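You operate a simulated robot arm through the tools that you are given. There is no shell and no other tool.

The job below is to be done with a simulated robot arm. You get a single attempt, and the scene is never put back.

## Task
Get all three cones running at 80C.
Fine: wait till all three lamps are green.

It is judged by the outcome, as a careful person would: the job done as asked, and still so three seconds after it is handed in. It fails if anything else is knocked over, pushed out of place, dropped, spilled or broken.

## Robot
A 7-joint arm with a two-finger parallel gripper, fixed in place. Base frame: the origin is at the foot of the arm, x ahead of it, y to its left, z up; the work surface is at about z = 818. Lengths are in mm, angles in rad, forces in N, time in s.
Its first joint turns from -2.601 to 2.601 rad. Payload 3.43 kg.
Tool frame: the origin (TCP) lies between the finger pads and is the grasp point; the fingertips stand 30 mm ahead of it; z points along the fingers, y is the line along which they close. The gripper opens to 94 mm. The fingers are 28 mm wide and 10 mm thick; the gripper's body (50 by 96 mm) begins 55 mm behind the TCP.
Orientation is that of the tool frame in the base frame, as a unit quaternion [x, y, z, w]. With the fingers straight down and closing along the base's y, the tool's x points along the base's -x, its y along +y and its z along -z.

## Interface
- The arm moves only by the tool play_rows. Its argument "steps" is a list of rows, each a list of 3 entries, a list of its own where there are three numbers: the shift along the base's x, y, z in mm, then the turn, a rotation vector about the base's x, y, z in rad, then the gripper command, from -1 (fully open) to 1 (shut), values between in proportion. In form: [[[tx, ty, tz], [rx, ry, rz], fingers], ...]. A call has 1 to 20 rows; each row shifts and turns the commanded pose from where the row before left it. Each row takes 0.2 s and may step no farther than 50 mm and 0.15 rad from the row before; otherwise, or with a gripper value out of range, the whole call is refused. Where a pose cannot be reached the arm comes as near as it can. A force on the tool above 90 N (or 10 N above the force at the start of the call, whichever is more), or a blocked arm, ends the call early, and 0.2 s more pass. Each finger travels about 45 mm/s and halts on what it meets, pressing with about 41 N; the grip force reading is that of the motor and also rises with nothing between the fingers. The clock runs only during rows and for 0.2 s after the last one: add rows that do not move to give the fingers time. It gives the time, the measured TCP pose, the force on the tool (base axes), the opening and the grip force at its end, in the units of the frame above (readings bear some noise), with the torque about the TCP (base axes, N m) and any sound that the robot's microphone picked up, and new pictures: "show" is both (left out), scene, wrist or none.
- Cameras (640 x 400 px; columns grow to the right, rows downward): "scene" is fixed at [220.8, 501, 1734]; the picture's right is [0.39, -0.92, 0.00], its down [-0.77, -0.32, -0.54] and it looks along [0.50, 0.21, -0.84] (base axes); focal length 322 px, centre (320, 200). "wrist" rides on the gripper at [76, 14, -102] in the tool frame; the picture's right is [-0.18, 0.98, 0.00], its down [-0.75, -0.14, -0.64] and it looks along [-0.63, -0.12, 0.77] (tool axes); focal length 243 px, centre (320, 200). There is no depth. A picture from a camera that has moved, and an enlarged one, comes with that camera's place and axes in the base frame and with its lens.
- zoom(camera, box): a new picture of the part [left, top, right, bottom] of that camera's present view, enlarged. It takes no simulated time.
- job_done(): hands the job in; it is judged then, once.

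Nothing tells you positions but the pictures and the camera data. Unless the task says otherwise, let go and move clear before handing in.

The tools are called as a command line: name --argument value ..., lists and objects as JSON in quotes. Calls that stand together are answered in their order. play_rows: Moves the arm, as the interface text tells. Its arguments: {"type":"object","properties":{"steps":{"type":"array","items":{"type":"array"}},"show":{"type":"string","enum":["both","scene","wrist","none"]}},"required":["steps"]} The other tools are called the same way: zoom (camera, box) takes an enlarged picture of a part of a camera's view; job_done () hands the job in.

At the start:

```text
time: 0.0
ee_pos: [737.0, 657.9, 1227.5]
tool_rot: [0.0, 1.0, 0.0, -0.001]
ft_force: [0.1, 0.1, -0.8]
ft_torque: [0.0, -0.03, -0.02]
grip_width: 93.7
grip_force: 0.1
```

scene: 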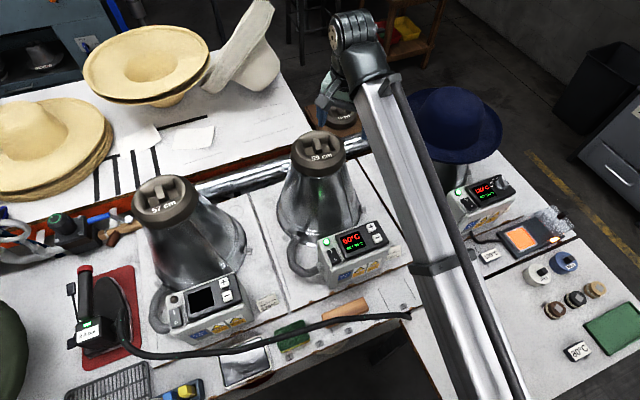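
wrist: 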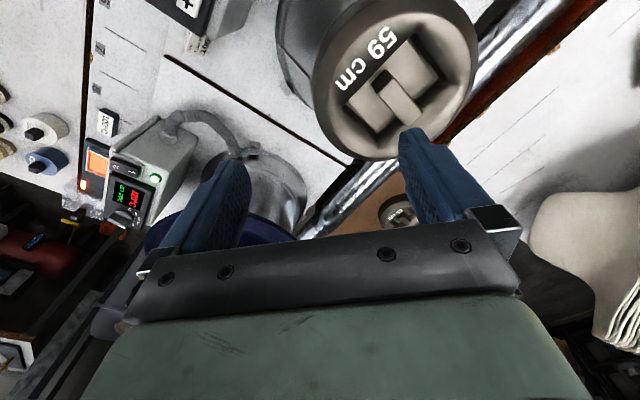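

I see three hat-block cones, each with a control box: the left one's display is dark, the middle one reads 80°C, and the right one (under the blue hat) seems to show something else. I'll enlarge the boxes before moving.

zoom --camera "scene" --box '[140, 250, 290, 344]'

zoom --camera "scene" --box '[300, 210, 420, 285]'

zoom --camera "scene" --box '[430, 160, 550, 235]'

zoom --camera "scene" --box '[460, 220, 640, 370]'

zoom --camera "scene" --box '[0, 200, 260, 400]'

zoom --camera "wrist" --box '[0, 80, 220, 240]'

```text
4.26 times, centred on (215, 297) of scene
camera zoom: at [220.8, 501.0, 1734.0], right [0.39, -0.92, 0.0], down [-0.77, -0.32, -0.54], along [0.5, 0.21, -0.84], focal length 1371 px, centre (767, -213)
```

zoom: 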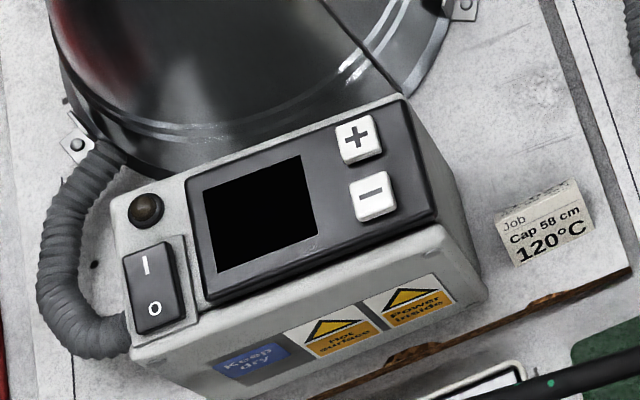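

```text
5.33 times, centred on (360, 248) of scene
camera zoom: at [220.8, 501.0, 1734.0], right [0.39, -0.92, 0.0], down [-0.77, -0.32, -0.54], along [0.5, 0.21, -0.84], focal length 1719 px, centre (107, -53)
```

zoom: 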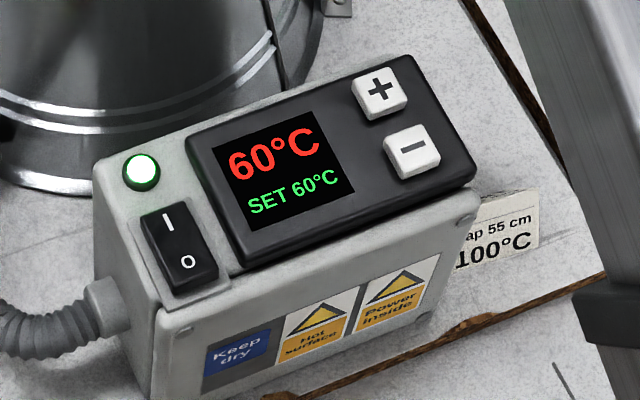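

```text
5.33 times, centred on (490, 198) of scene
camera zoom: at [220.8, 501.0, 1734.0], right [0.39, -0.92, 0.0], down [-0.77, -0.32, -0.54], along [0.5, 0.21, -0.84], focal length 1719 px, centre (-587, 213)
```

zoom: 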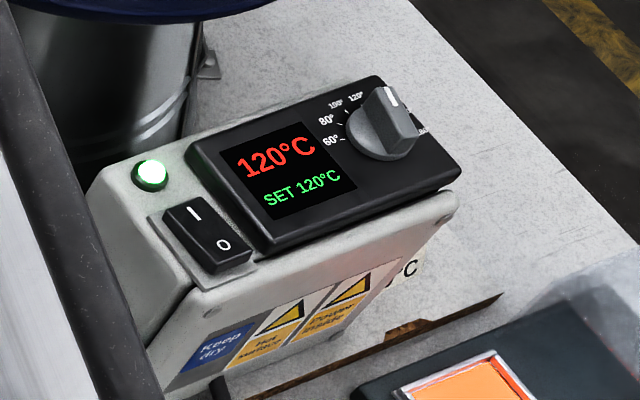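

```text
2.67 times, centred on (550, 295) of scene
camera zoom: at [220.8, 501.0, 1734.0], right [0.39, -0.92, 0.0], down [-0.77, -0.32, -0.54], along [0.5, 0.21, -0.84], focal length 859 px, centre (-293, -53)
```

zoom: 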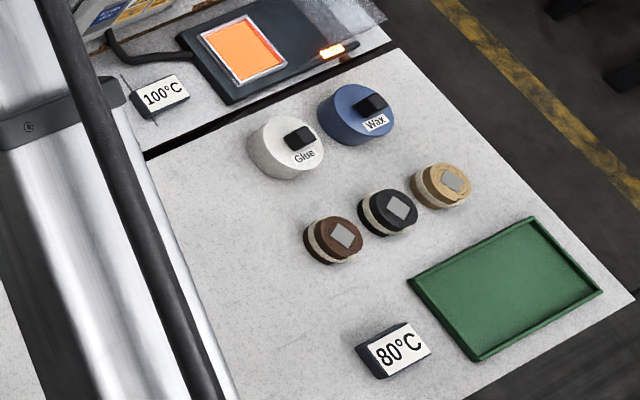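

```text
2.00 times, centred on (130, 300) of scene
camera zoom: at [220.8, 501.0, 1734.0], right [0.39, -0.92, 0.0], down [-0.77, -0.32, -0.54], along [0.5, 0.21, -0.84], focal length 644 px, centre (700, 0)
```

zoom: 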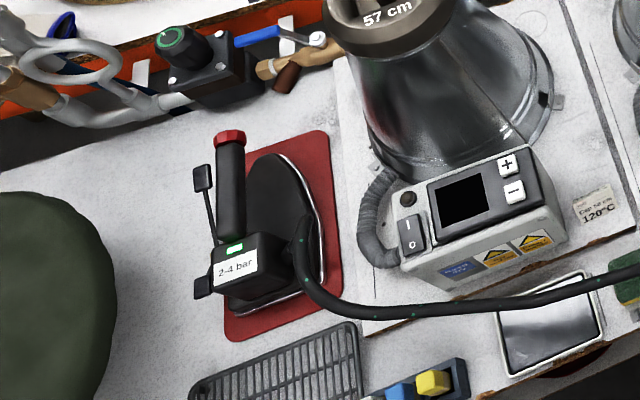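

```text
2.50 times, centred on (110, 160) of wrist
camera zoom: at [660.8, 671.8, 1330.1], right [0.18, 0.98, 0.0], down [0.75, -0.14, 0.64], along [0.63, -0.12, -0.77], focal length 606 px, centre (845, 300)
```

zoom: 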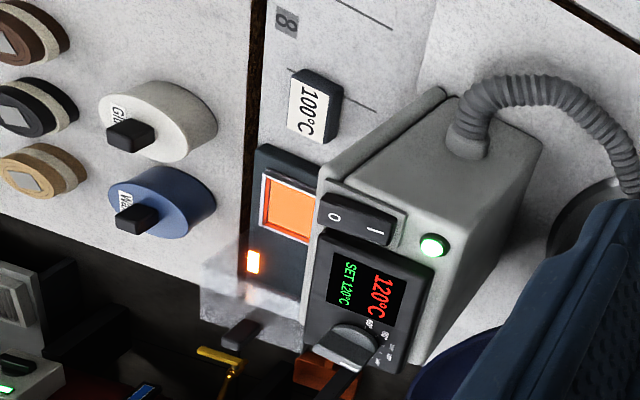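

The left box is switched off with +/- buttons, the middle one is set to 60°C, and the right one has a knob at 120°C. The boxes run along a line of about 45° in front of the cones, so I'll rise, draw back from the middle cone and turn the tool to face the row for a closer look.

play_rows --steps '[[[0, 0, 30], [0, 0, 0], 1], [[-36, -30, 0], [0, 0, 0.125], 1], [[-36, -30, 0], [0, 0, 0.125], 1], [[-36, -30, 0], [0, 0, 0.125], 1], [[-36, -30, 0], [0, 0, 0.125], 1], [[-36, -30, 0], [0, 0, 0.125], 1], [[-36, -30, 0], [0, 0, 0.125], 1], [[0, 0, 0], [0, 0, 0], 1], [[0, 0, 0], [0, 0, 0], 1]]' --show "both"

```text
time: 1.6
ee_pos: [576.3, 526.6, 1164.1]
tool_rot: [-0.331, 0.943, 0.007, 0.014]
ft_force: [-0.9, 0.1, -0.1]
ft_torque: [-0.02, -0.02, -0.01]
grip_width: 0.2
grip_force: 33.5
out of reach, approached as far as the arm can: row 2, 3, 4, 5, 6, 7
stopped in row 7: the force on the tool passed its limit at 98 N (the readings are from after the stop); the commanded pose is now the measured one
camera wrist: at [506.6, 486.6, 1263.3], right [-0.47, 0.88, 0.01], down [0.66, 0.35, 0.67], along [0.58, 0.32, -0.75], focal length 243 px, centre (320, 200)
```

scene: 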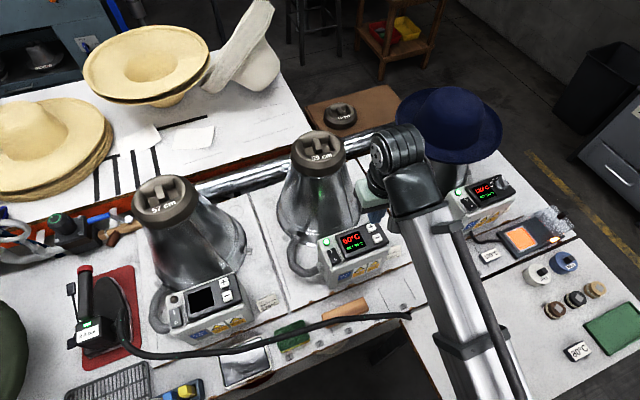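
wrist: 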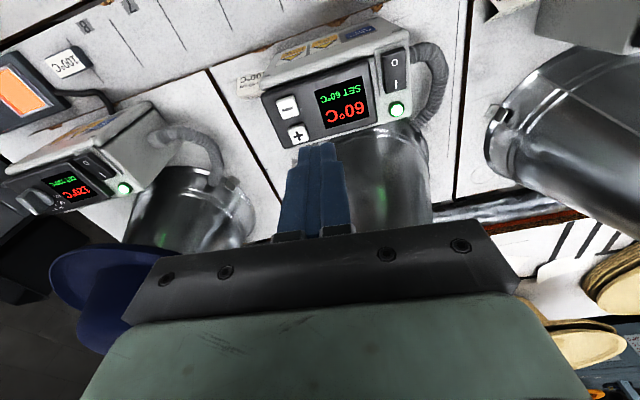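

The call stopped early on a force reading and the tool sank to z 1164, so some of those poses were out of reach. Before going on I'll check that nothing was touched.

zoom --camera "scene" --box '[260, 80, 520, 242]'

zoom --camera "wrist" --box '[220, 0, 460, 150]'

zoom --camera "wrist" --box '[0, 80, 240, 230]'

```text
2.46 times, centred on (390, 161) of scene
camera zoom: at [220.8, 501.0, 1734.0], right [0.39, -0.92, 0.0], down [-0.77, -0.32, -0.54], along [0.5, 0.21, -0.84], focal length 793 px, centre (148, 296)
```

zoom: 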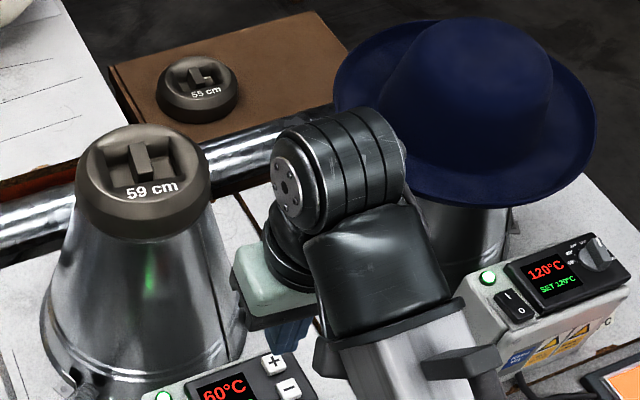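

```text
2.67 times, centred on (340, 75) of wrist
camera zoom: at [506.6, 486.6, 1263.3], right [-0.47, 0.88, 0.01], down [0.66, 0.35, 0.67], along [0.58, 0.32, -0.75], focal length 647 px, centre (267, 533)
```

zoom: 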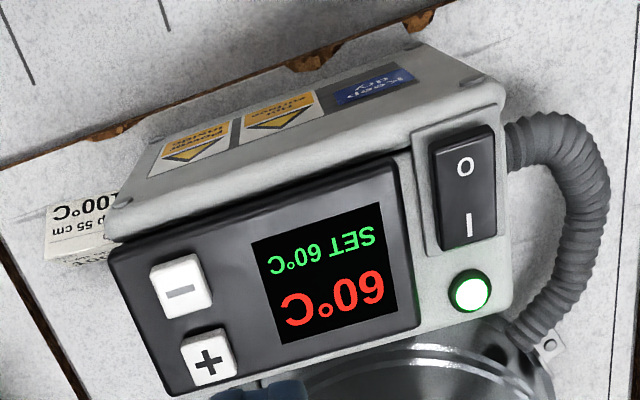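

```text
2.67 times, centred on (120, 155) of wrist
camera zoom: at [506.6, 486.6, 1263.3], right [-0.47, 0.88, 0.01], down [0.66, 0.35, 0.67], along [0.58, 0.32, -0.75], focal length 647 px, centre (853, 320)
```

zoom: 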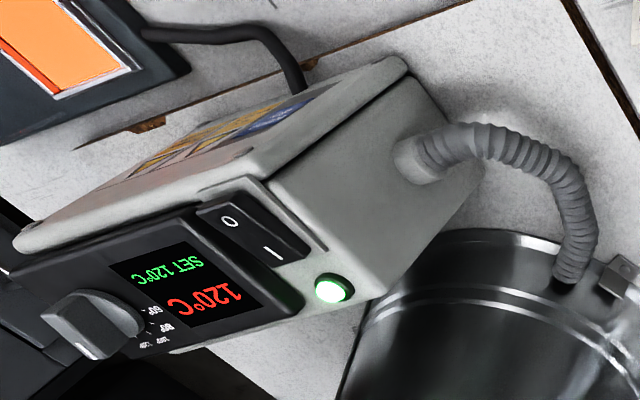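

Nothing moved; from the two views I put the middle box's "+" near (642, 531, 985), "−" near (618, 507, 982), and the lamp near (563, 625, 971). I'll straighten the tool and hover above "+" to refine this.

play_rows --steps '[[[0, 0, 0], [-0.0224, 0.0218, 0.06], 1], [[16, 1, -25], [0, 0, 0], 1], [[16, 1, -25], [0, 0, 0], 1], [[16, 1, -25], [0, 0, 0], 1], [[16, 1, -25], [0, 0, 0], 1], [[0, 0, 0], [0, 0, 0], 1], [[0, 0, 0], [0, 0, 0], 1]]' --show "both"

```text
time: 3.1
ee_pos: [642.1, 528.1, 1061.7]
tool_rot: [-0.36, 0.933, 0.001, 0.0]
ft_force: [0.3, 0.0, -0.2]
ft_torque: [0.01, 0.01, 0.0]
grip_width: 0.0
grip_force: 33.3
out of reach, approached as far as the arm can: row 1
camera wrist: at [576.6, 488.7, 1163.2], right [-0.52, 0.85, 0.0], down [0.65, 0.4, 0.64], along [0.55, 0.34, -0.77], focal length 243 px, centre (320, 200)
```

scene: 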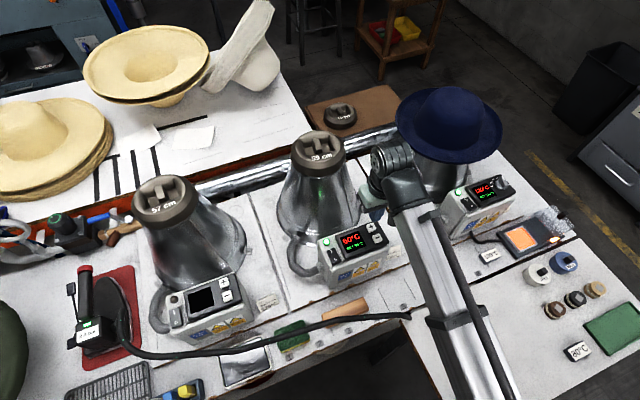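
wrist: 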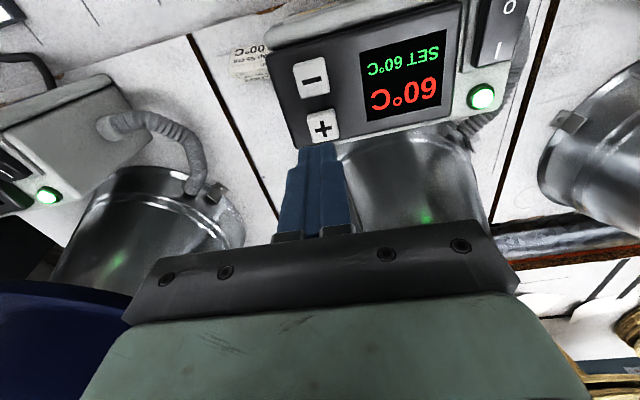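

The tool is now straight and right above "+" in the picture, about 45 mm up. I'll enlarge the view to refine the button positions and the panel's slope.

zoom --camera "wrist" --box '[260, 0, 540, 175]'

zoom --camera "scene" --box '[300, 180, 430, 290]'

```text
2.29 times, centred on (400, 88) of wrist
camera zoom: at [576.6, 488.7, 1163.2], right [-0.52, 0.85, 0.0], down [0.65, 0.4, 0.64], along [0.55, 0.34, -0.77], focal length 555 px, centre (137, 457)
```

zoom: 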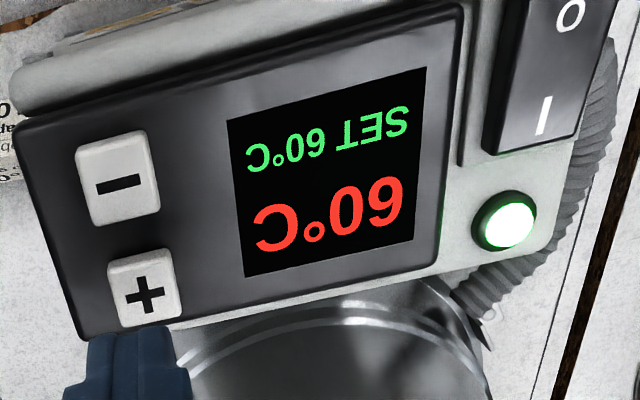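

```text
3.64 times, centred on (365, 235) of scene
camera zoom: at [220.8, 501.0, 1734.0], right [0.39, -0.92, 0.0], down [-0.77, -0.32, -0.54], along [0.5, 0.21, -0.84], focal length 1172 px, centre (156, 73)
```

zoom: 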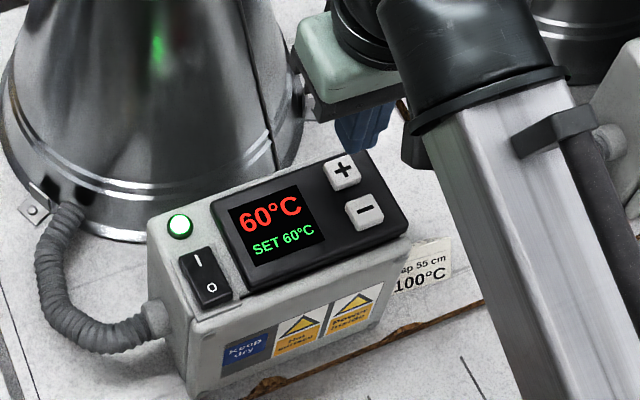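

The panel is nearly level, with "+" at about (639, 531, 990) and buttons roughly 22 mm square. I'll centre over "+" and come down to just above it.

play_rows --steps '[[[-2.5, 3.7, -15], [0, 0, 0], 1], [[0, 0, -15], [0, 0, 0], 1], [[0, 0, 0], [0, 0, 0], 1], [[0, 0, 0], [0, 0, 0], 1]]' --show "both"

zoom --camera "wrist" --box '[200, 40, 440, 190]'

zoom --camera "scene" --box '[310, 180, 430, 255]'

```text
time: 4.2
ee_pos: [640.8, 533.6, 1031.4]
tool_rot: [-0.36, 0.933, 0.001, -0.001]
ft_force: [0.2, -0.5, 0.7]
ft_torque: [0.01, -0.01, 0.01]
grip_width: 0.1
grip_force: 33.3
camera wrist: at [574.5, 492.7, 1133.2], right [-0.52, 0.85, 0.0], down [0.65, 0.4, 0.64], along [0.55, 0.34, -0.77], focal length 243 px, centre (320, 200)
```

scene: 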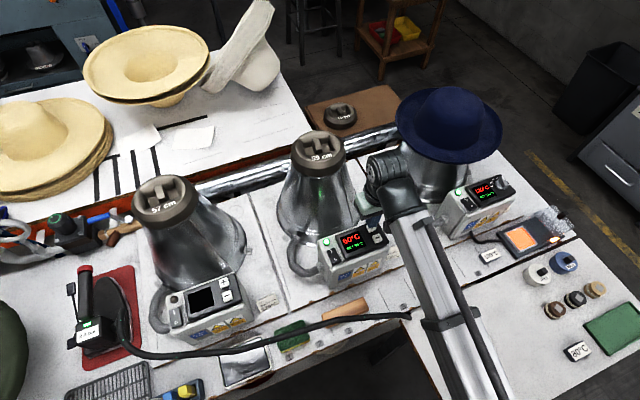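
wrist: 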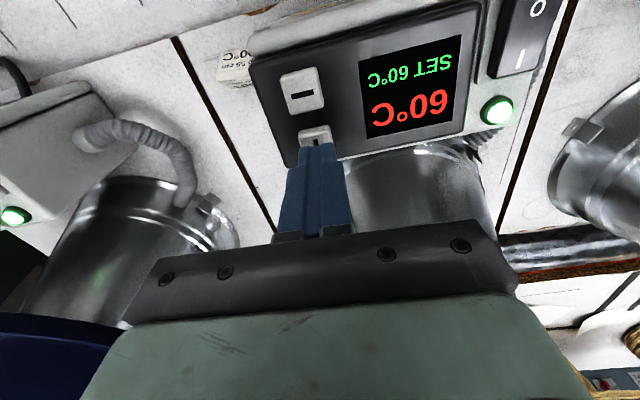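

```text
2.67 times, centred on (320, 115) of wrist
camera zoom: at [574.5, 492.7, 1133.2], right [-0.52, 0.85, 0.0], down [0.65, 0.4, 0.64], along [0.55, 0.34, -0.77], focal length 647 px, centre (320, 427)
```

zoom: 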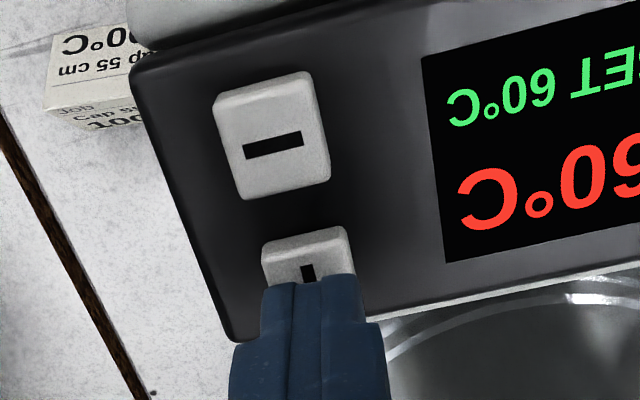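

```text
5.33 times, centred on (370, 218) of scene
camera zoom: at [220.8, 501.0, 1734.0], right [0.39, -0.92, 0.0], down [-0.77, -0.32, -0.54], along [0.5, 0.21, -0.84], focal length 1719 px, centre (53, 107)
```

zoom: 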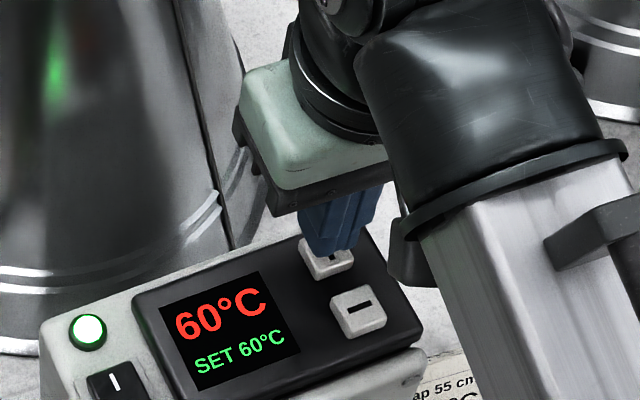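

The fingertips are about 10 mm above "+" and well lined up with it. I'll come down slowly and watch the force.

play_rows --steps '[[[0, 0, -4], [0, 0, 0], 1], [[0, 0, -4], [0, 0, 0], 1], [[0, 0, -2], [0, 0, 0], 1]]' --show "scene"

zoom --camera "wrist" --box '[200, 0, 520, 200]'

```text
time: 5.0
ee_pos: [640.9, 535.0, 1020.2]
tool_rot: [-0.359, 0.933, 0.002, 0.001]
ft_force: [0.9, -0.1, 1.1]
ft_torque: [-0.01, 0.01, 0.01]
grip_width: 0.1
grip_force: 33.0
```

scene: 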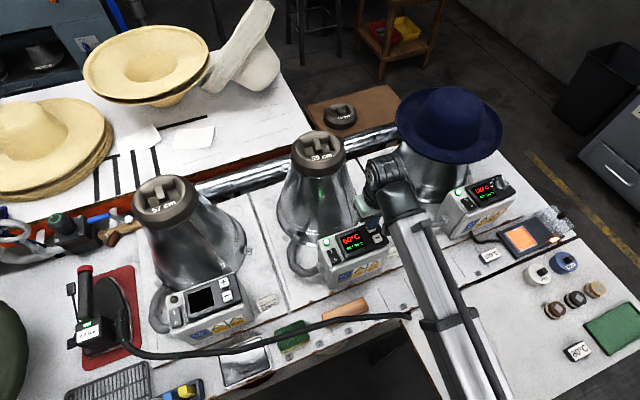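

```text
2.00 times, centred on (360, 100) of wrist
camera zoom: at [573.9, 493.3, 1123.3], right [-0.52, 0.85, 0.0], down [0.65, 0.4, 0.64], along [0.55, 0.34, -0.77], focal length 485 px, centre (240, 400)
```

zoom: 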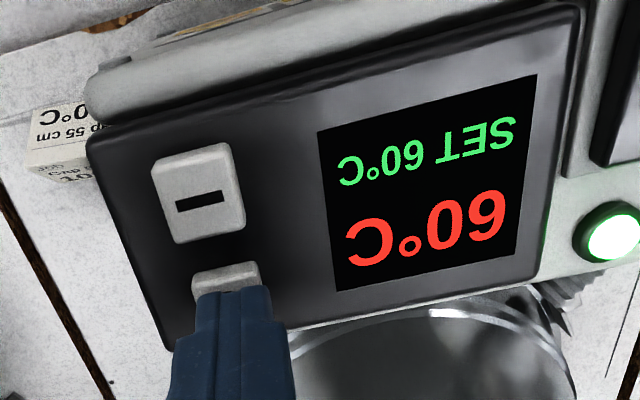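

No contact yet with the tips at about 990, so I'll keep easing down in 2 mm steps.

play_rows --steps '[[[0, 0, -2], [0, 0, 0], 1], [[0, 0, -2], [0, 0, 0], 1]]' --show "wrist"

```text
time: 5.5
ee_pos: [640.6, 534.7, 1017.5]
tool_rot: [-0.358, 0.934, 0.0, 0.0]
ft_force: [1.7, 2.1, 6.3]
ft_torque: [0.0, 0.03, -0.04]
grip_width: 0.1
grip_force: 33.2
heard: click
camera wrist: at [573.7, 493.1, 1119.1], right [-0.52, 0.85, 0.0], down [0.65, 0.4, 0.64], along [0.55, 0.34, -0.77], focal length 243 px, centre (320, 200)
```

wrist: 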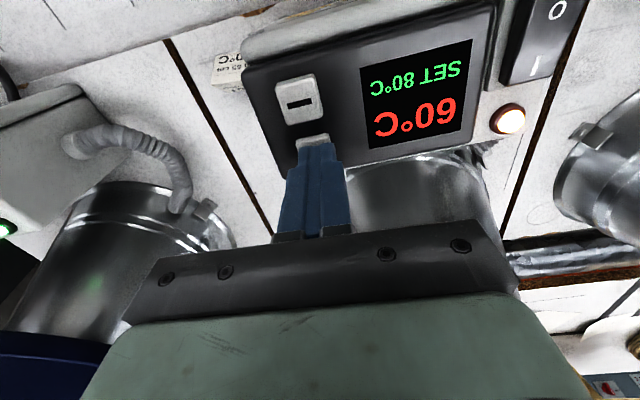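

One click took the middle box to SET 80°C and its lamp turned orange for heating. I'll lift off right away.

play_rows --steps '[[[0, 0, 20], [0, 0, 0], 1], [[0, 0, 40], [0, 0, 0], 1], [[0, 0, 40], [0, 0, 0], 1], [[0, 0, 0], [0, 0, 0], 1]]' --show "both"

zoom --camera "wrist" --box '[220, 0, 540, 200]'

zoom --camera "scene" --box '[140, 250, 290, 344]'

```text
time: 6.5
ee_pos: [639.0, 533.2, 1117.5]
tool_rot: [-0.358, 0.934, 0.001, -0.001]
ft_force: [-0.3, 0.3, 0.6]
ft_torque: [0.01, 0.03, -0.02]
grip_width: 0.0
grip_force: 32.8
camera wrist: at [573.1, 492.3, 1219.3], right [-0.52, 0.85, 0.0], down [0.65, 0.4, 0.64], along [0.55, 0.34, -0.77], focal length 243 px, centre (320, 200)
```

scene: 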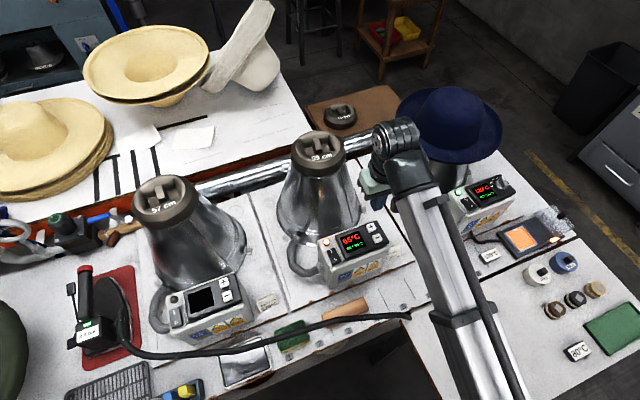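
wrist: 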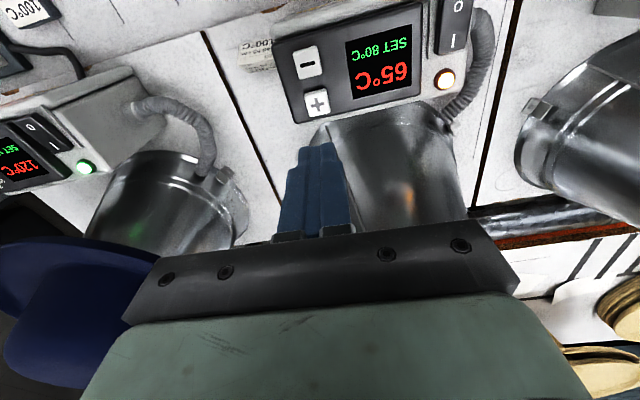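

```text
2.00 times, centred on (380, 100) of wrist
camera zoom: at [573.1, 492.3, 1219.3], right [-0.52, 0.85, 0.0], down [0.65, 0.4, 0.64], along [0.55, 0.34, -0.77], focal length 485 px, centre (200, 400)
```

zoom: 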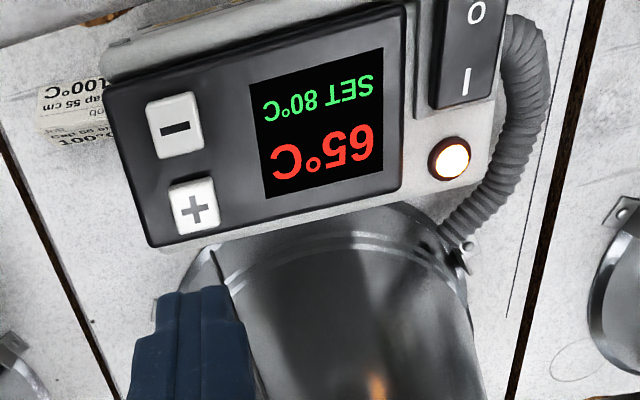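

```text
4.26 times, centred on (215, 297) of scene
camera zoom: at [220.8, 501.0, 1734.0], right [0.39, -0.92, 0.0], down [-0.77, -0.32, -0.54], along [0.5, 0.21, -0.84], focal length 1371 px, centre (767, -213)
```

zoom: 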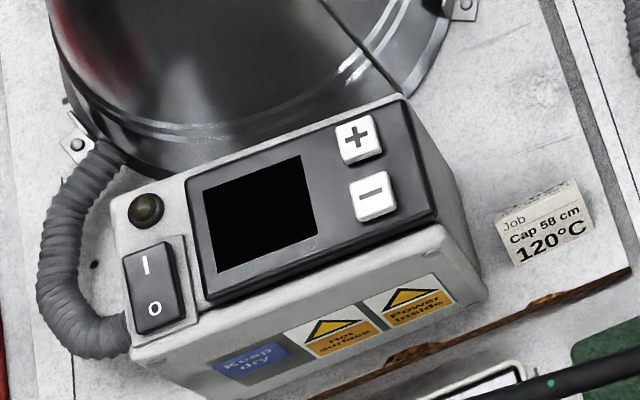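

The middle box is heating (65°C, SET 80°C). Next is the left box, whose rocker "I" end I place near (262, 878, 983); I'll move along the row to hover there with the tool leaning slightly, so one finger edge does the pressing.

play_rows --steps '[[[-30.8, 29.2, 0], [0, 0, 0], 1], [[-30.8, 29.2, 0], [0, 0, 0], 1], [[-30.8, 29.2, 0], [0, 0, 0], 1], [[-30.8, 29.2, 0], [0, 0, 0], 1], [[-30.8, 29.2, 0], [0.1008, -0.1111, 0], 1], [[-30.8, 29.2, 0], [0.1008, -0.1111, 0], 1], [[-30.8, 29.2, 0], [0, 0, 0], 1], [[-30.8, 29.2, 0], [0, 0, 0], 1], [[-30.8, 29.2, 0], [0, 0, 0], 1], [[-30.8, 29.2, 0], [0, 0, 0], 1], [[-30.8, 29.2, -20], [0, 0, 0], 1], [[-30.8, 29.2, -20], [0, 0, 0], 1], [[0, 0, 0], [0, 0, 0], 1], [[0, 0, 0], [0, 0, 0], 1]]' --show "both"

zoom --camera "wrist" --box '[200, 0, 520, 200]'

zoom --camera "scene" --box '[120, 220, 280, 320]'

```text
time: 9.6
ee_pos: [269.9, 885.8, 1077.6]
tool_rot: [-0.356, 0.922, 0.056, 0.14]
ft_force: [-0.6, -0.9, 1.0]
ft_torque: [0.01, -0.04, 0.01]
grip_width: 0.0
grip_force: 32.8
camera wrist: at [183.7, 828.1, 1152.5], right [-0.53, 0.85, 0.06], down [0.49, 0.25, 0.84], along [0.69, 0.47, -0.54], focal length 243 px, centre (320, 200)
```

scene: 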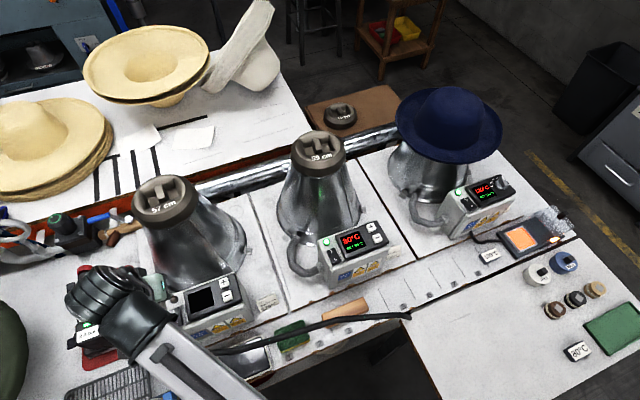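
wrist: 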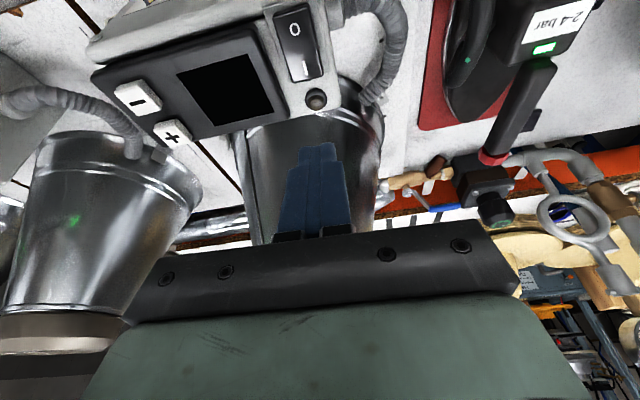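

```text
2.00 times, centred on (360, 100) of wrist
camera zoom: at [183.7, 828.1, 1152.5], right [-0.53, 0.85, 0.06], down [0.49, 0.25, 0.84], along [0.69, 0.47, -0.54], focal length 485 px, centre (240, 400)
```

zoom: 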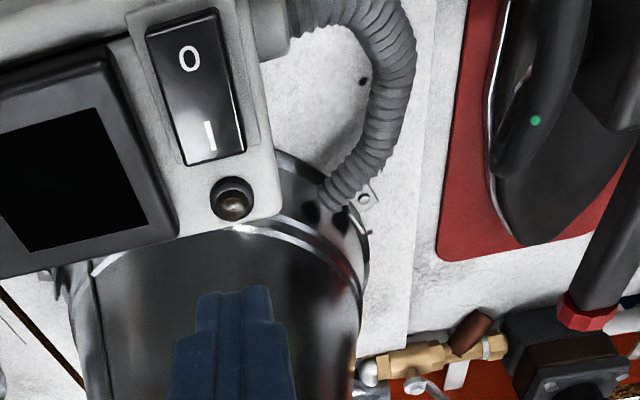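

```text
4.00 times, centred on (200, 270) of scene
camera zoom: at [220.8, 501.0, 1734.0], right [0.39, -0.92, 0.0], down [-0.77, -0.32, -0.54], along [0.5, 0.21, -0.84], focal length 1289 px, centre (800, -80)
```

zoom: 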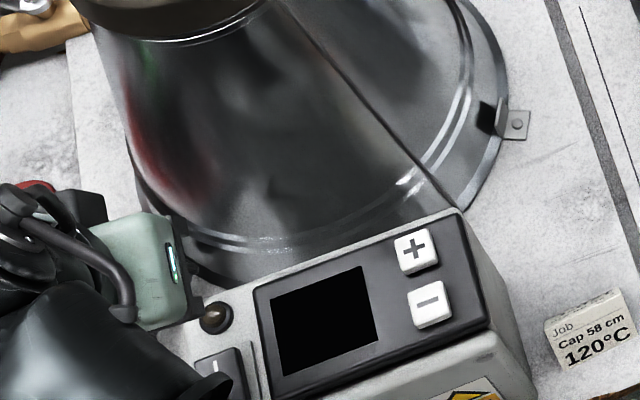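

The middle lamp is already green at 80°C. For the left box both views now put the rocker's "I" at about (262, 877, 984), and I'll come down to just above it.

play_rows --steps '[[[-2.7, -5.3, -16], [0, 0, 0], 1], [[0, 0, -16], [0, 0, 0], 1], [[0, 0, -14], [0, 0, 0], 1], [[0, 0, 0], [0, 0, 0], 1], [[0, 0, 0], [0, 0, 0], 1]]' --show "both"

zoom --camera "wrist" --box '[200, 0, 520, 200]'

zoom --camera "scene" --box '[120, 240, 280, 340]'

```text
time: 10.8
ee_pos: [267.9, 879.8, 1031.8]
tool_rot: [-0.355, 0.923, 0.055, 0.14]
ft_force: [-0.4, -0.6, -0.1]
ft_torque: [0.0, 0.02, -0.02]
grip_width: 0.0
grip_force: 32.8
camera wrist: at [181.8, 820.6, 1106.0], right [-0.53, 0.85, 0.06], down [0.49, 0.25, 0.84], along [0.69, 0.47, -0.55], focal length 243 px, centre (320, 200)
```

scene: 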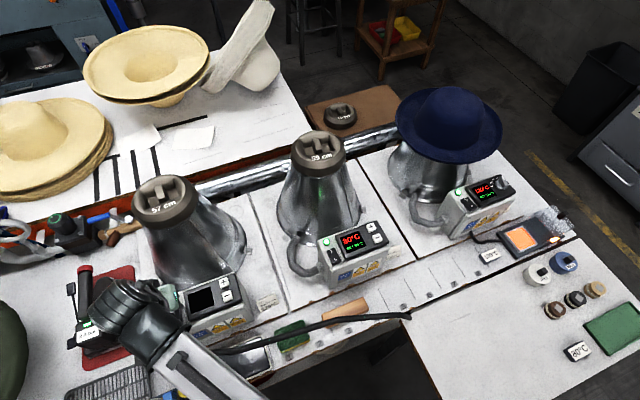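
wrist: 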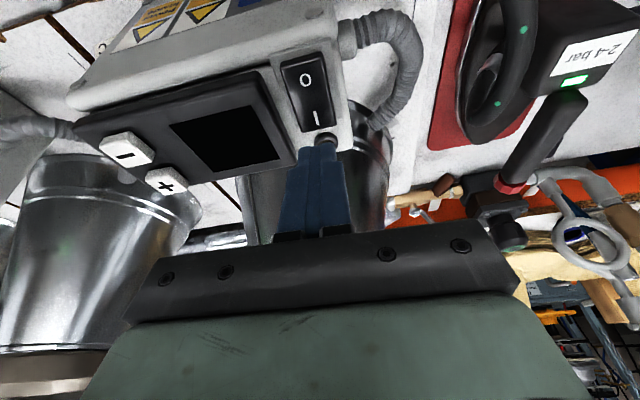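

```text
2.00 times, centred on (360, 100) of wrist
camera zoom: at [181.8, 820.6, 1106.0], right [-0.53, 0.85, 0.06], down [0.49, 0.25, 0.84], along [0.69, 0.47, -0.55], focal length 485 px, centre (240, 400)
```

zoom: 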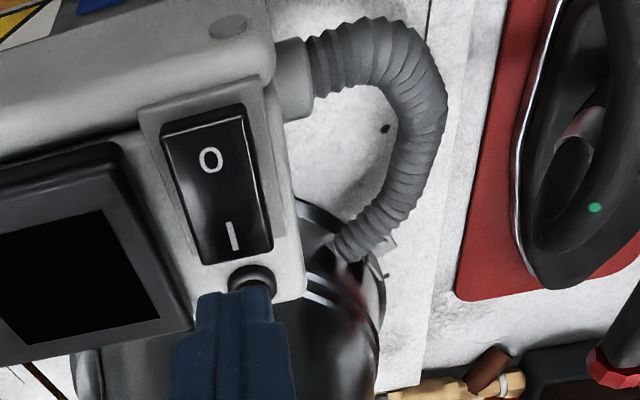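

```text
4.00 times, centred on (200, 290) of scene
camera zoom: at [220.8, 501.0, 1734.0], right [0.39, -0.92, 0.0], down [-0.77, -0.32, -0.54], along [0.5, 0.21, -0.84], focal length 1289 px, centre (800, -160)
```

zoom: 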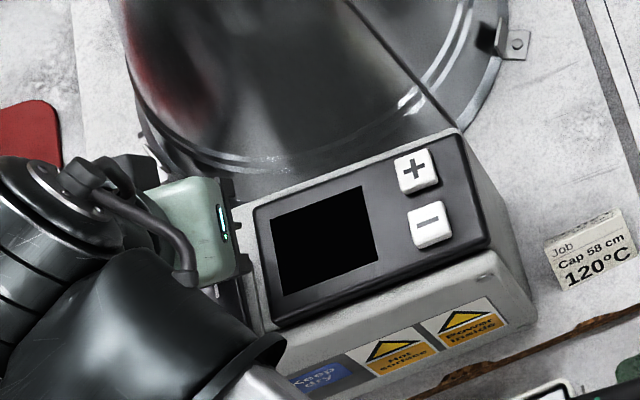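

The finger edge lines up sideways with the "I" but sits a little far out, so I'll shift it about 4 mm inward and lower gently onto the rocker.

play_rows --steps '[[[-3, -2.7, -5], [0, 0, 0], 1], [[0, 0, -4], [0, 0, 0], 1], [[0, 0, -3], [0, 0, 0], 1], [[0, 0, 0], [0, 0, 0], 1]]' --show "wrist"

zoom --camera "wrist" --box '[200, 0, 520, 200]'

```text
time: 11.8
ee_pos: [263.7, 876.4, 1019.1]
tool_rot: [-0.355, 0.923, 0.055, 0.14]
ft_force: [-0.6, -0.4, -0.3]
ft_torque: [-0.01, 0.0, 0.02]
grip_width: 0.0
grip_force: 33.0
camera wrist: at [178.1, 817.6, 1094.0], right [-0.53, 0.85, 0.06], down [0.49, 0.25, 0.84], along [0.69, 0.47, -0.54], focal length 243 px, centre (320, 200)
```

wrist: 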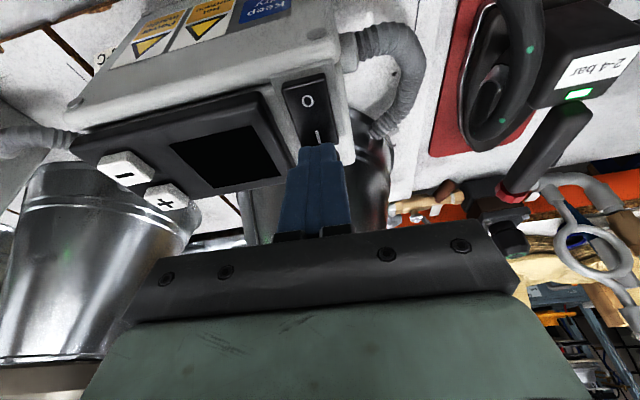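

```text
2.00 times, centred on (360, 100) of wrist
camera zoom: at [178.1, 817.6, 1094.0], right [-0.53, 0.85, 0.06], down [0.49, 0.25, 0.84], along [0.69, 0.47, -0.54], focal length 485 px, centre (240, 400)
```

zoom: 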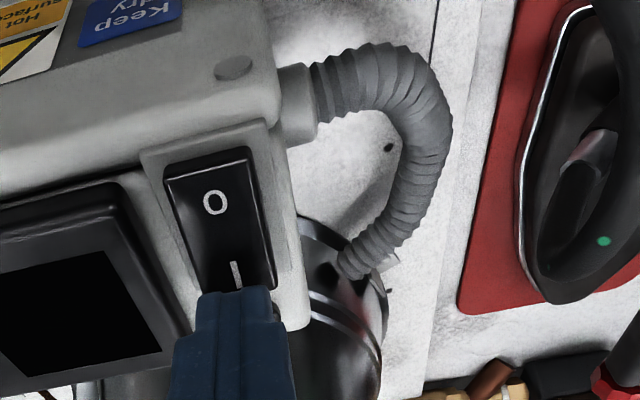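

The finger edge is over the middle of the "I" with no contact yet. I'll continue down in small steps.

play_rows --steps '[[[0, 0, -2], [0, 0, 0], 1], [[0, 0, -2], [0, 0, 0], 1], [[0, 0, -1], [0, 0, 0], 1]]' --show "wrist"

```text
time: 12.6
ee_pos: [263.4, 877.4, 1013.9]
tool_rot: [-0.355, 0.923, 0.054, 0.14]
ft_force: [-0.2, -0.6, -0.5]
ft_torque: [-0.01, 0.03, 0.0]
grip_width: 0.0
grip_force: 32.7
camera wrist: at [177.6, 817.7, 1088.9], right [-0.53, 0.85, 0.06], down [0.49, 0.25, 0.84], along [0.69, 0.47, -0.55], focal length 243 px, centre (320, 200)
```

wrist: 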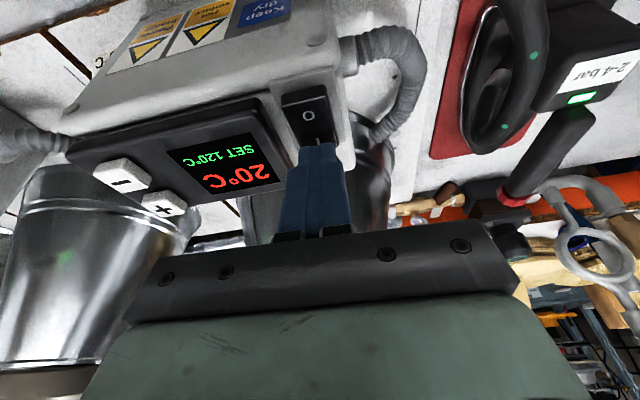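

The left box is now on (20°C, SET 120°C). I'll lift and move over its "−" button, which should be near (338, 782, 986); it needs two presses.

play_rows --steps '[[[0, 0, 20], [0, 0, 0], 1], [[0, 0, 20], [0, 0, 0], 1], [[25.4, -31.4, 0], [0, 0, 0], 1], [[25.4, -31.4, 0], [0, 0, 0], 1], [[25.4, -31.4, 0], [0, 0, 0], 1], [[0, 0, 0], [0, 0, 0], 1], [[0, 0, 0], [0, 0, 0], 1]]' --show "both"

zoom --camera "wrist" --box '[200, 20, 520, 220]'

```text
time: 14.2
ee_pos: [339.0, 782.9, 1052.9]
tool_rot: [-0.355, 0.923, 0.055, 0.14]
ft_force: [-0.6, 0.5, 0.5]
ft_torque: [-0.01, -0.01, 0.02]
grip_width: 0.0
grip_force: 33.1
camera wrist: at [253.3, 723.8, 1128.0], right [-0.53, 0.85, 0.06], down [0.49, 0.25, 0.84], along [0.69, 0.47, -0.55], focal length 243 px, centre (320, 200)
```

scene: 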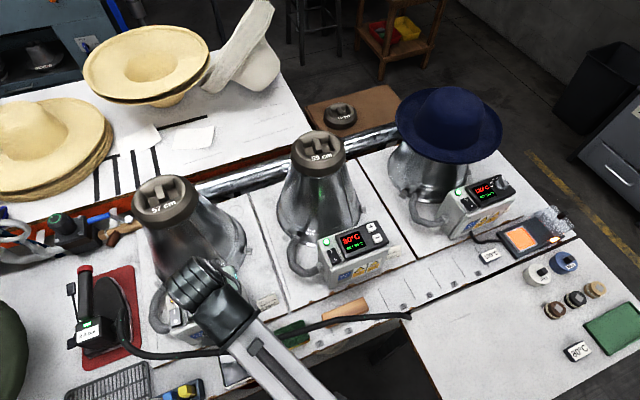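
wrist: 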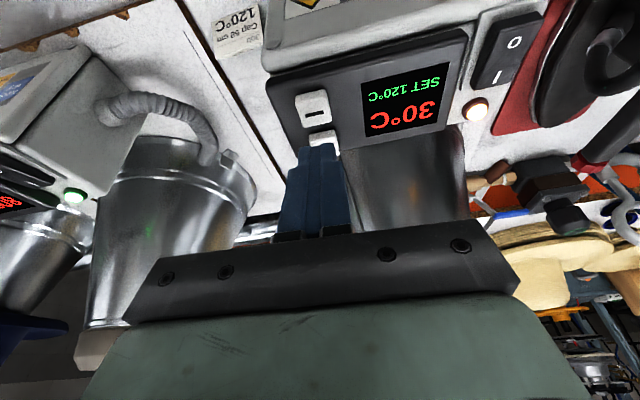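

```text
2.00 times, centred on (360, 120) of wrist
camera zoom: at [253.3, 723.8, 1128.0], right [-0.53, 0.85, 0.06], down [0.49, 0.25, 0.84], along [0.69, 0.47, -0.55], focal length 485 px, centre (240, 360)
```

zoom: 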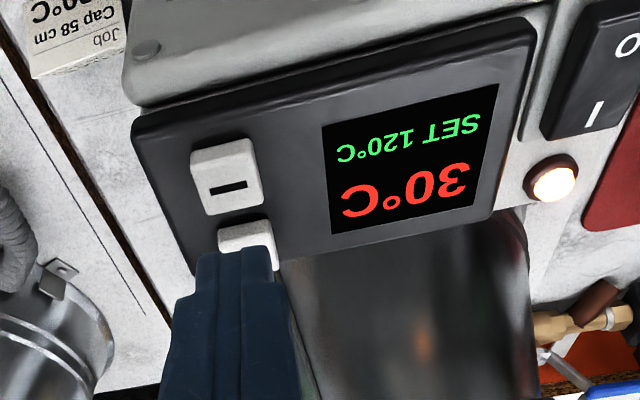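

The "−" is just ahead of the fingertips, at about (341, 784, 986) by this view. I'll shift out 3 mm and descend to just above it.

play_rows --steps '[[[2.3, 2.0, -14], [0, 0, 0], 1], [[0, 0, -12], [0, 0, 0], 1], [[0, 0, -4], [0, 0, 0], 1], [[0, 0, -2], [0, 0, 0], 1]]' --show "wrist"

zoom --camera "wrist" --box '[200, 20, 520, 220]'

```text
time: 15.2
ee_pos: [342.1, 783.9, 1023.0]
tool_rot: [-0.356, 0.922, 0.055, 0.14]
ft_force: [-0.2, 0.0, 2.2]
ft_torque: [0.0, 0.01, -0.01]
grip_width: 0.0
grip_force: 33.1
heard: click
camera wrist: at [256.1, 725.2, 1096.6], right [-0.53, 0.85, 0.06], down [0.49, 0.25, 0.84], along [0.69, 0.47, -0.54], focal length 243 px, centre (320, 200)
```

wrist: 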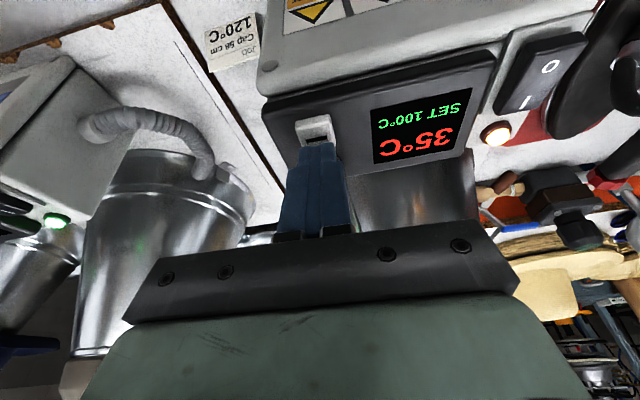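

```text
2.00 times, centred on (360, 120) of wrist
camera zoom: at [256.1, 725.2, 1096.6], right [-0.53, 0.85, 0.06], down [0.49, 0.25, 0.84], along [0.69, 0.47, -0.54], focal length 485 px, centre (240, 360)
```

zoom: 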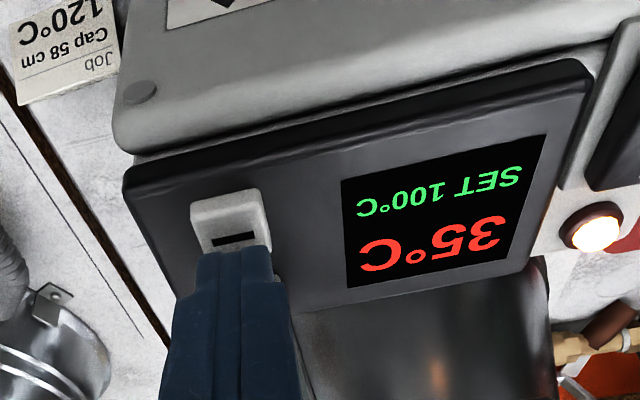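

One click: SET is now 100°C. I'll release and press "−" once more, lifting within the same call.

play_rows --steps '[[[0, 0, 10], [0, 0, 0], 1], [[0, 0, 0], [0, 0, 0], 1], [[0, 0, -6], [0, 0, 0], 1], [[0, 0, -5], [0, 0, 0], 1], [[0, 0, 0], [0, 0, 0], 1], [[0, 0, 15], [0, 0, 0], 1], [[0, 0, 25], [0, 0, 0], 1]]' --show "wrist"

```text
time: 16.8
ee_pos: [343.0, 784.0, 1061.3]
tool_rot: [-0.355, 0.923, 0.055, 0.14]
ft_force: [-1.3, -0.4, 0.5]
ft_torque: [-0.02, -0.01, 0.01]
grip_width: 0.0
grip_force: 32.8
heard: click
camera wrist: at [257.0, 725.3, 1136.3], right [-0.53, 0.85, 0.06], down [0.49, 0.25, 0.84], along [0.69, 0.47, -0.54], focal length 243 px, centre (320, 200)
```

wrist: 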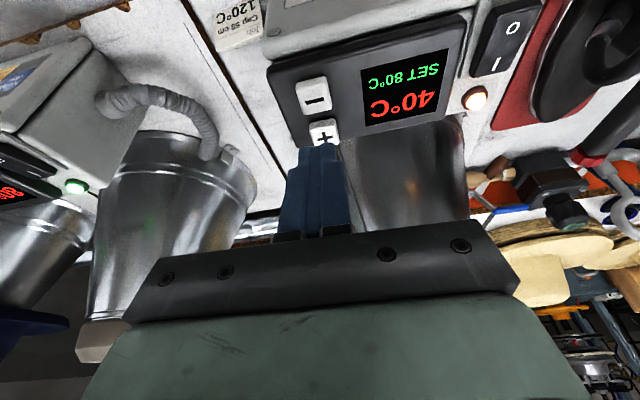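

The left box is heating at 40°C with SET 80°C. Now I'll carry the tool along the row, in front of the boxes, towards the right-hand box and its knob near (905, 233, 1000), keeping away from the blue hat's brim.

play_rows --steps '[[[0, 0, 25], [0, 0, 0], 1], [[32.3, -36.5, 0], [0, 0, 0], 1], [[32.3, -36.5, 0], [0, 0, 0], 1], [[32.3, -36.5, 0], [0, 0, 0], 1], [[32.3, -36.5, 0], [0, 0, 0], 1], [[32.3, -36.5, 0], [0, 0, 0], 1], [[32.3, -36.5, 0], [0, 0, 0], 1], [[32.3, -36.5, 0], [0, 0, 0], 1], [[32.3, -36.5, 0], [0, 0, 0], 1], [[32.3, -36.5, 0], [0, 0, 0], 1], [[32.3, -36.5, 0], [0, 0, 0], 1], [[32.3, -36.5, 0], [0, 0, 0], 1], [[32.3, -36.5, 0], [0, 0, 0], 1], [[32.3, -36.5, 0], [0, 0, 0], 1], [[32.3, -36.5, 0], [0, 0, 0], 1], [[32.3, -36.5, 0], [0, 0, 0], 1], [[0, 0, 0], [0, 0, 0], 1]]' --show "both"

zoom --camera "wrist" --box '[200, 0, 520, 200]'

zoom --camera "scene" --box '[390, 80, 550, 240]'

```text
time: 20.4
ee_pos: [826.9, 238.1, 1082.6]
tool_rot: [-0.355, 0.923, 0.054, 0.14]
ft_force: [0.0, -0.4, -0.4]
ft_torque: [-0.02, -0.03, 0.0]
grip_width: 0.0
grip_force: 32.7
camera wrist: at [741.4, 178.6, 1158.3], right [-0.53, 0.85, 0.06], down [0.49, 0.25, 0.84], along [0.69, 0.47, -0.54], focal length 243 px, centre (320, 200)
```

scene: 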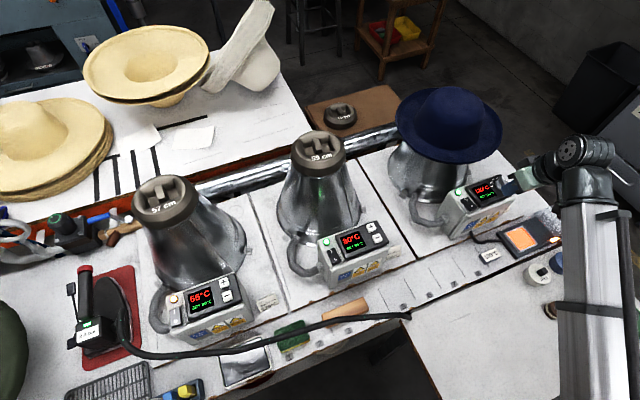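
wrist: 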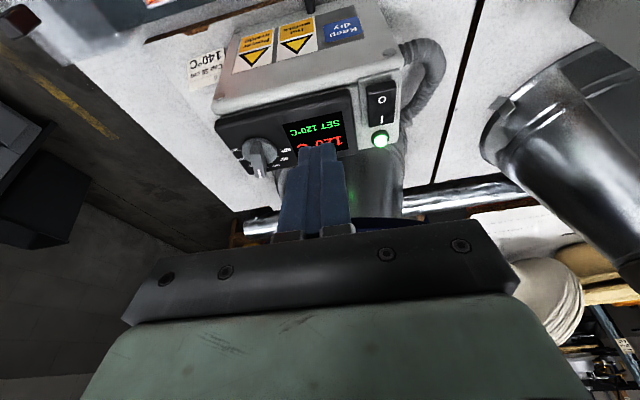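

```text
2.00 times, centred on (360, 100) of wrist
camera zoom: at [741.4, 178.6, 1158.3], right [-0.53, 0.85, 0.06], down [0.49, 0.25, 0.84], along [0.69, 0.47, -0.54], focal length 485 px, centre (240, 400)
```

zoom: 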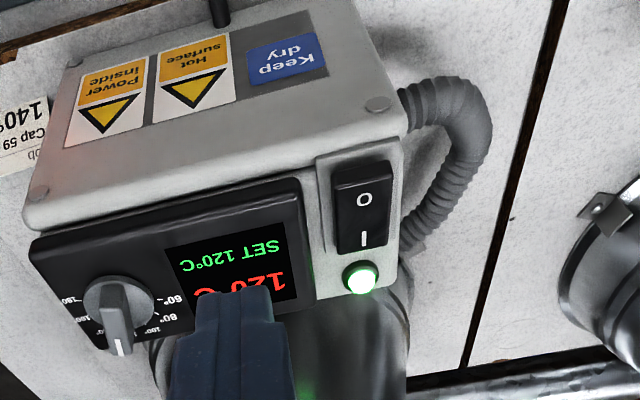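

```text
2.50 times, centred on (470, 160) of scene
camera zoom: at [220.8, 501.0, 1734.0], right [0.39, -0.92, 0.0], down [-0.77, -0.32, -0.54], along [0.5, 0.21, -0.84], focal length 806 px, centre (-55, 300)
```

zoom: 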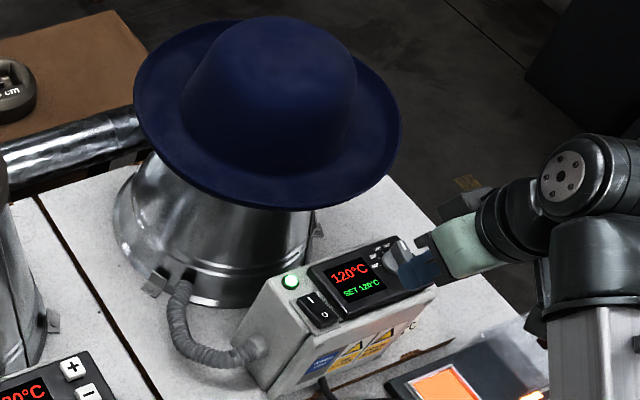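

I can see the knob on the right box, its pointer towards 120°. I'll enlarge it to read the scale and the pointer angle.

zoom --camera "wrist" --box '[210, 110, 338, 190]'

zoom --camera "scene" --box '[460, 165, 540, 215]'

```text
5.00 times, centred on (274, 150) of wrist
camera zoom: at [741.4, 178.6, 1158.3], right [-0.53, 0.85, 0.06], down [0.49, 0.25, 0.84], along [0.69, 0.47, -0.54], focal length 1213 px, centre (550, 450)
```

zoom: 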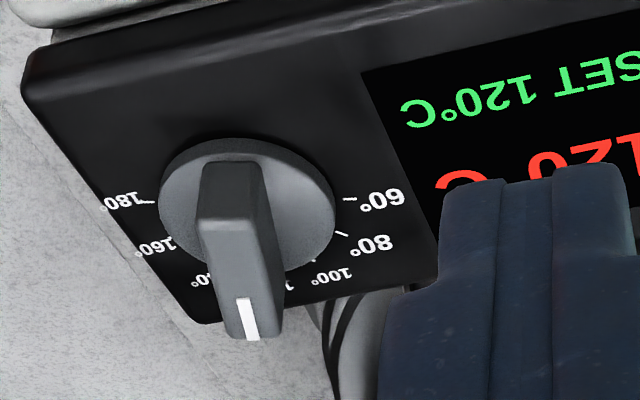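

```text
8.00 times, centred on (500, 190) of scene
camera zoom: at [220.8, 501.0, 1734.0], right [0.39, -0.92, 0.0], down [-0.77, -0.32, -0.54], along [0.5, 0.21, -0.84], focal length 2578 px, centre (-1120, 280)
```

zoom: 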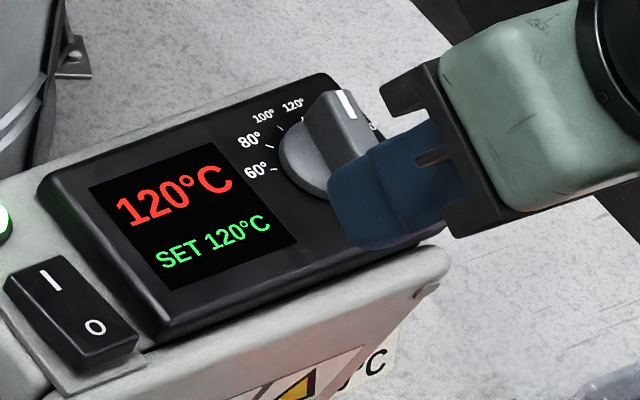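

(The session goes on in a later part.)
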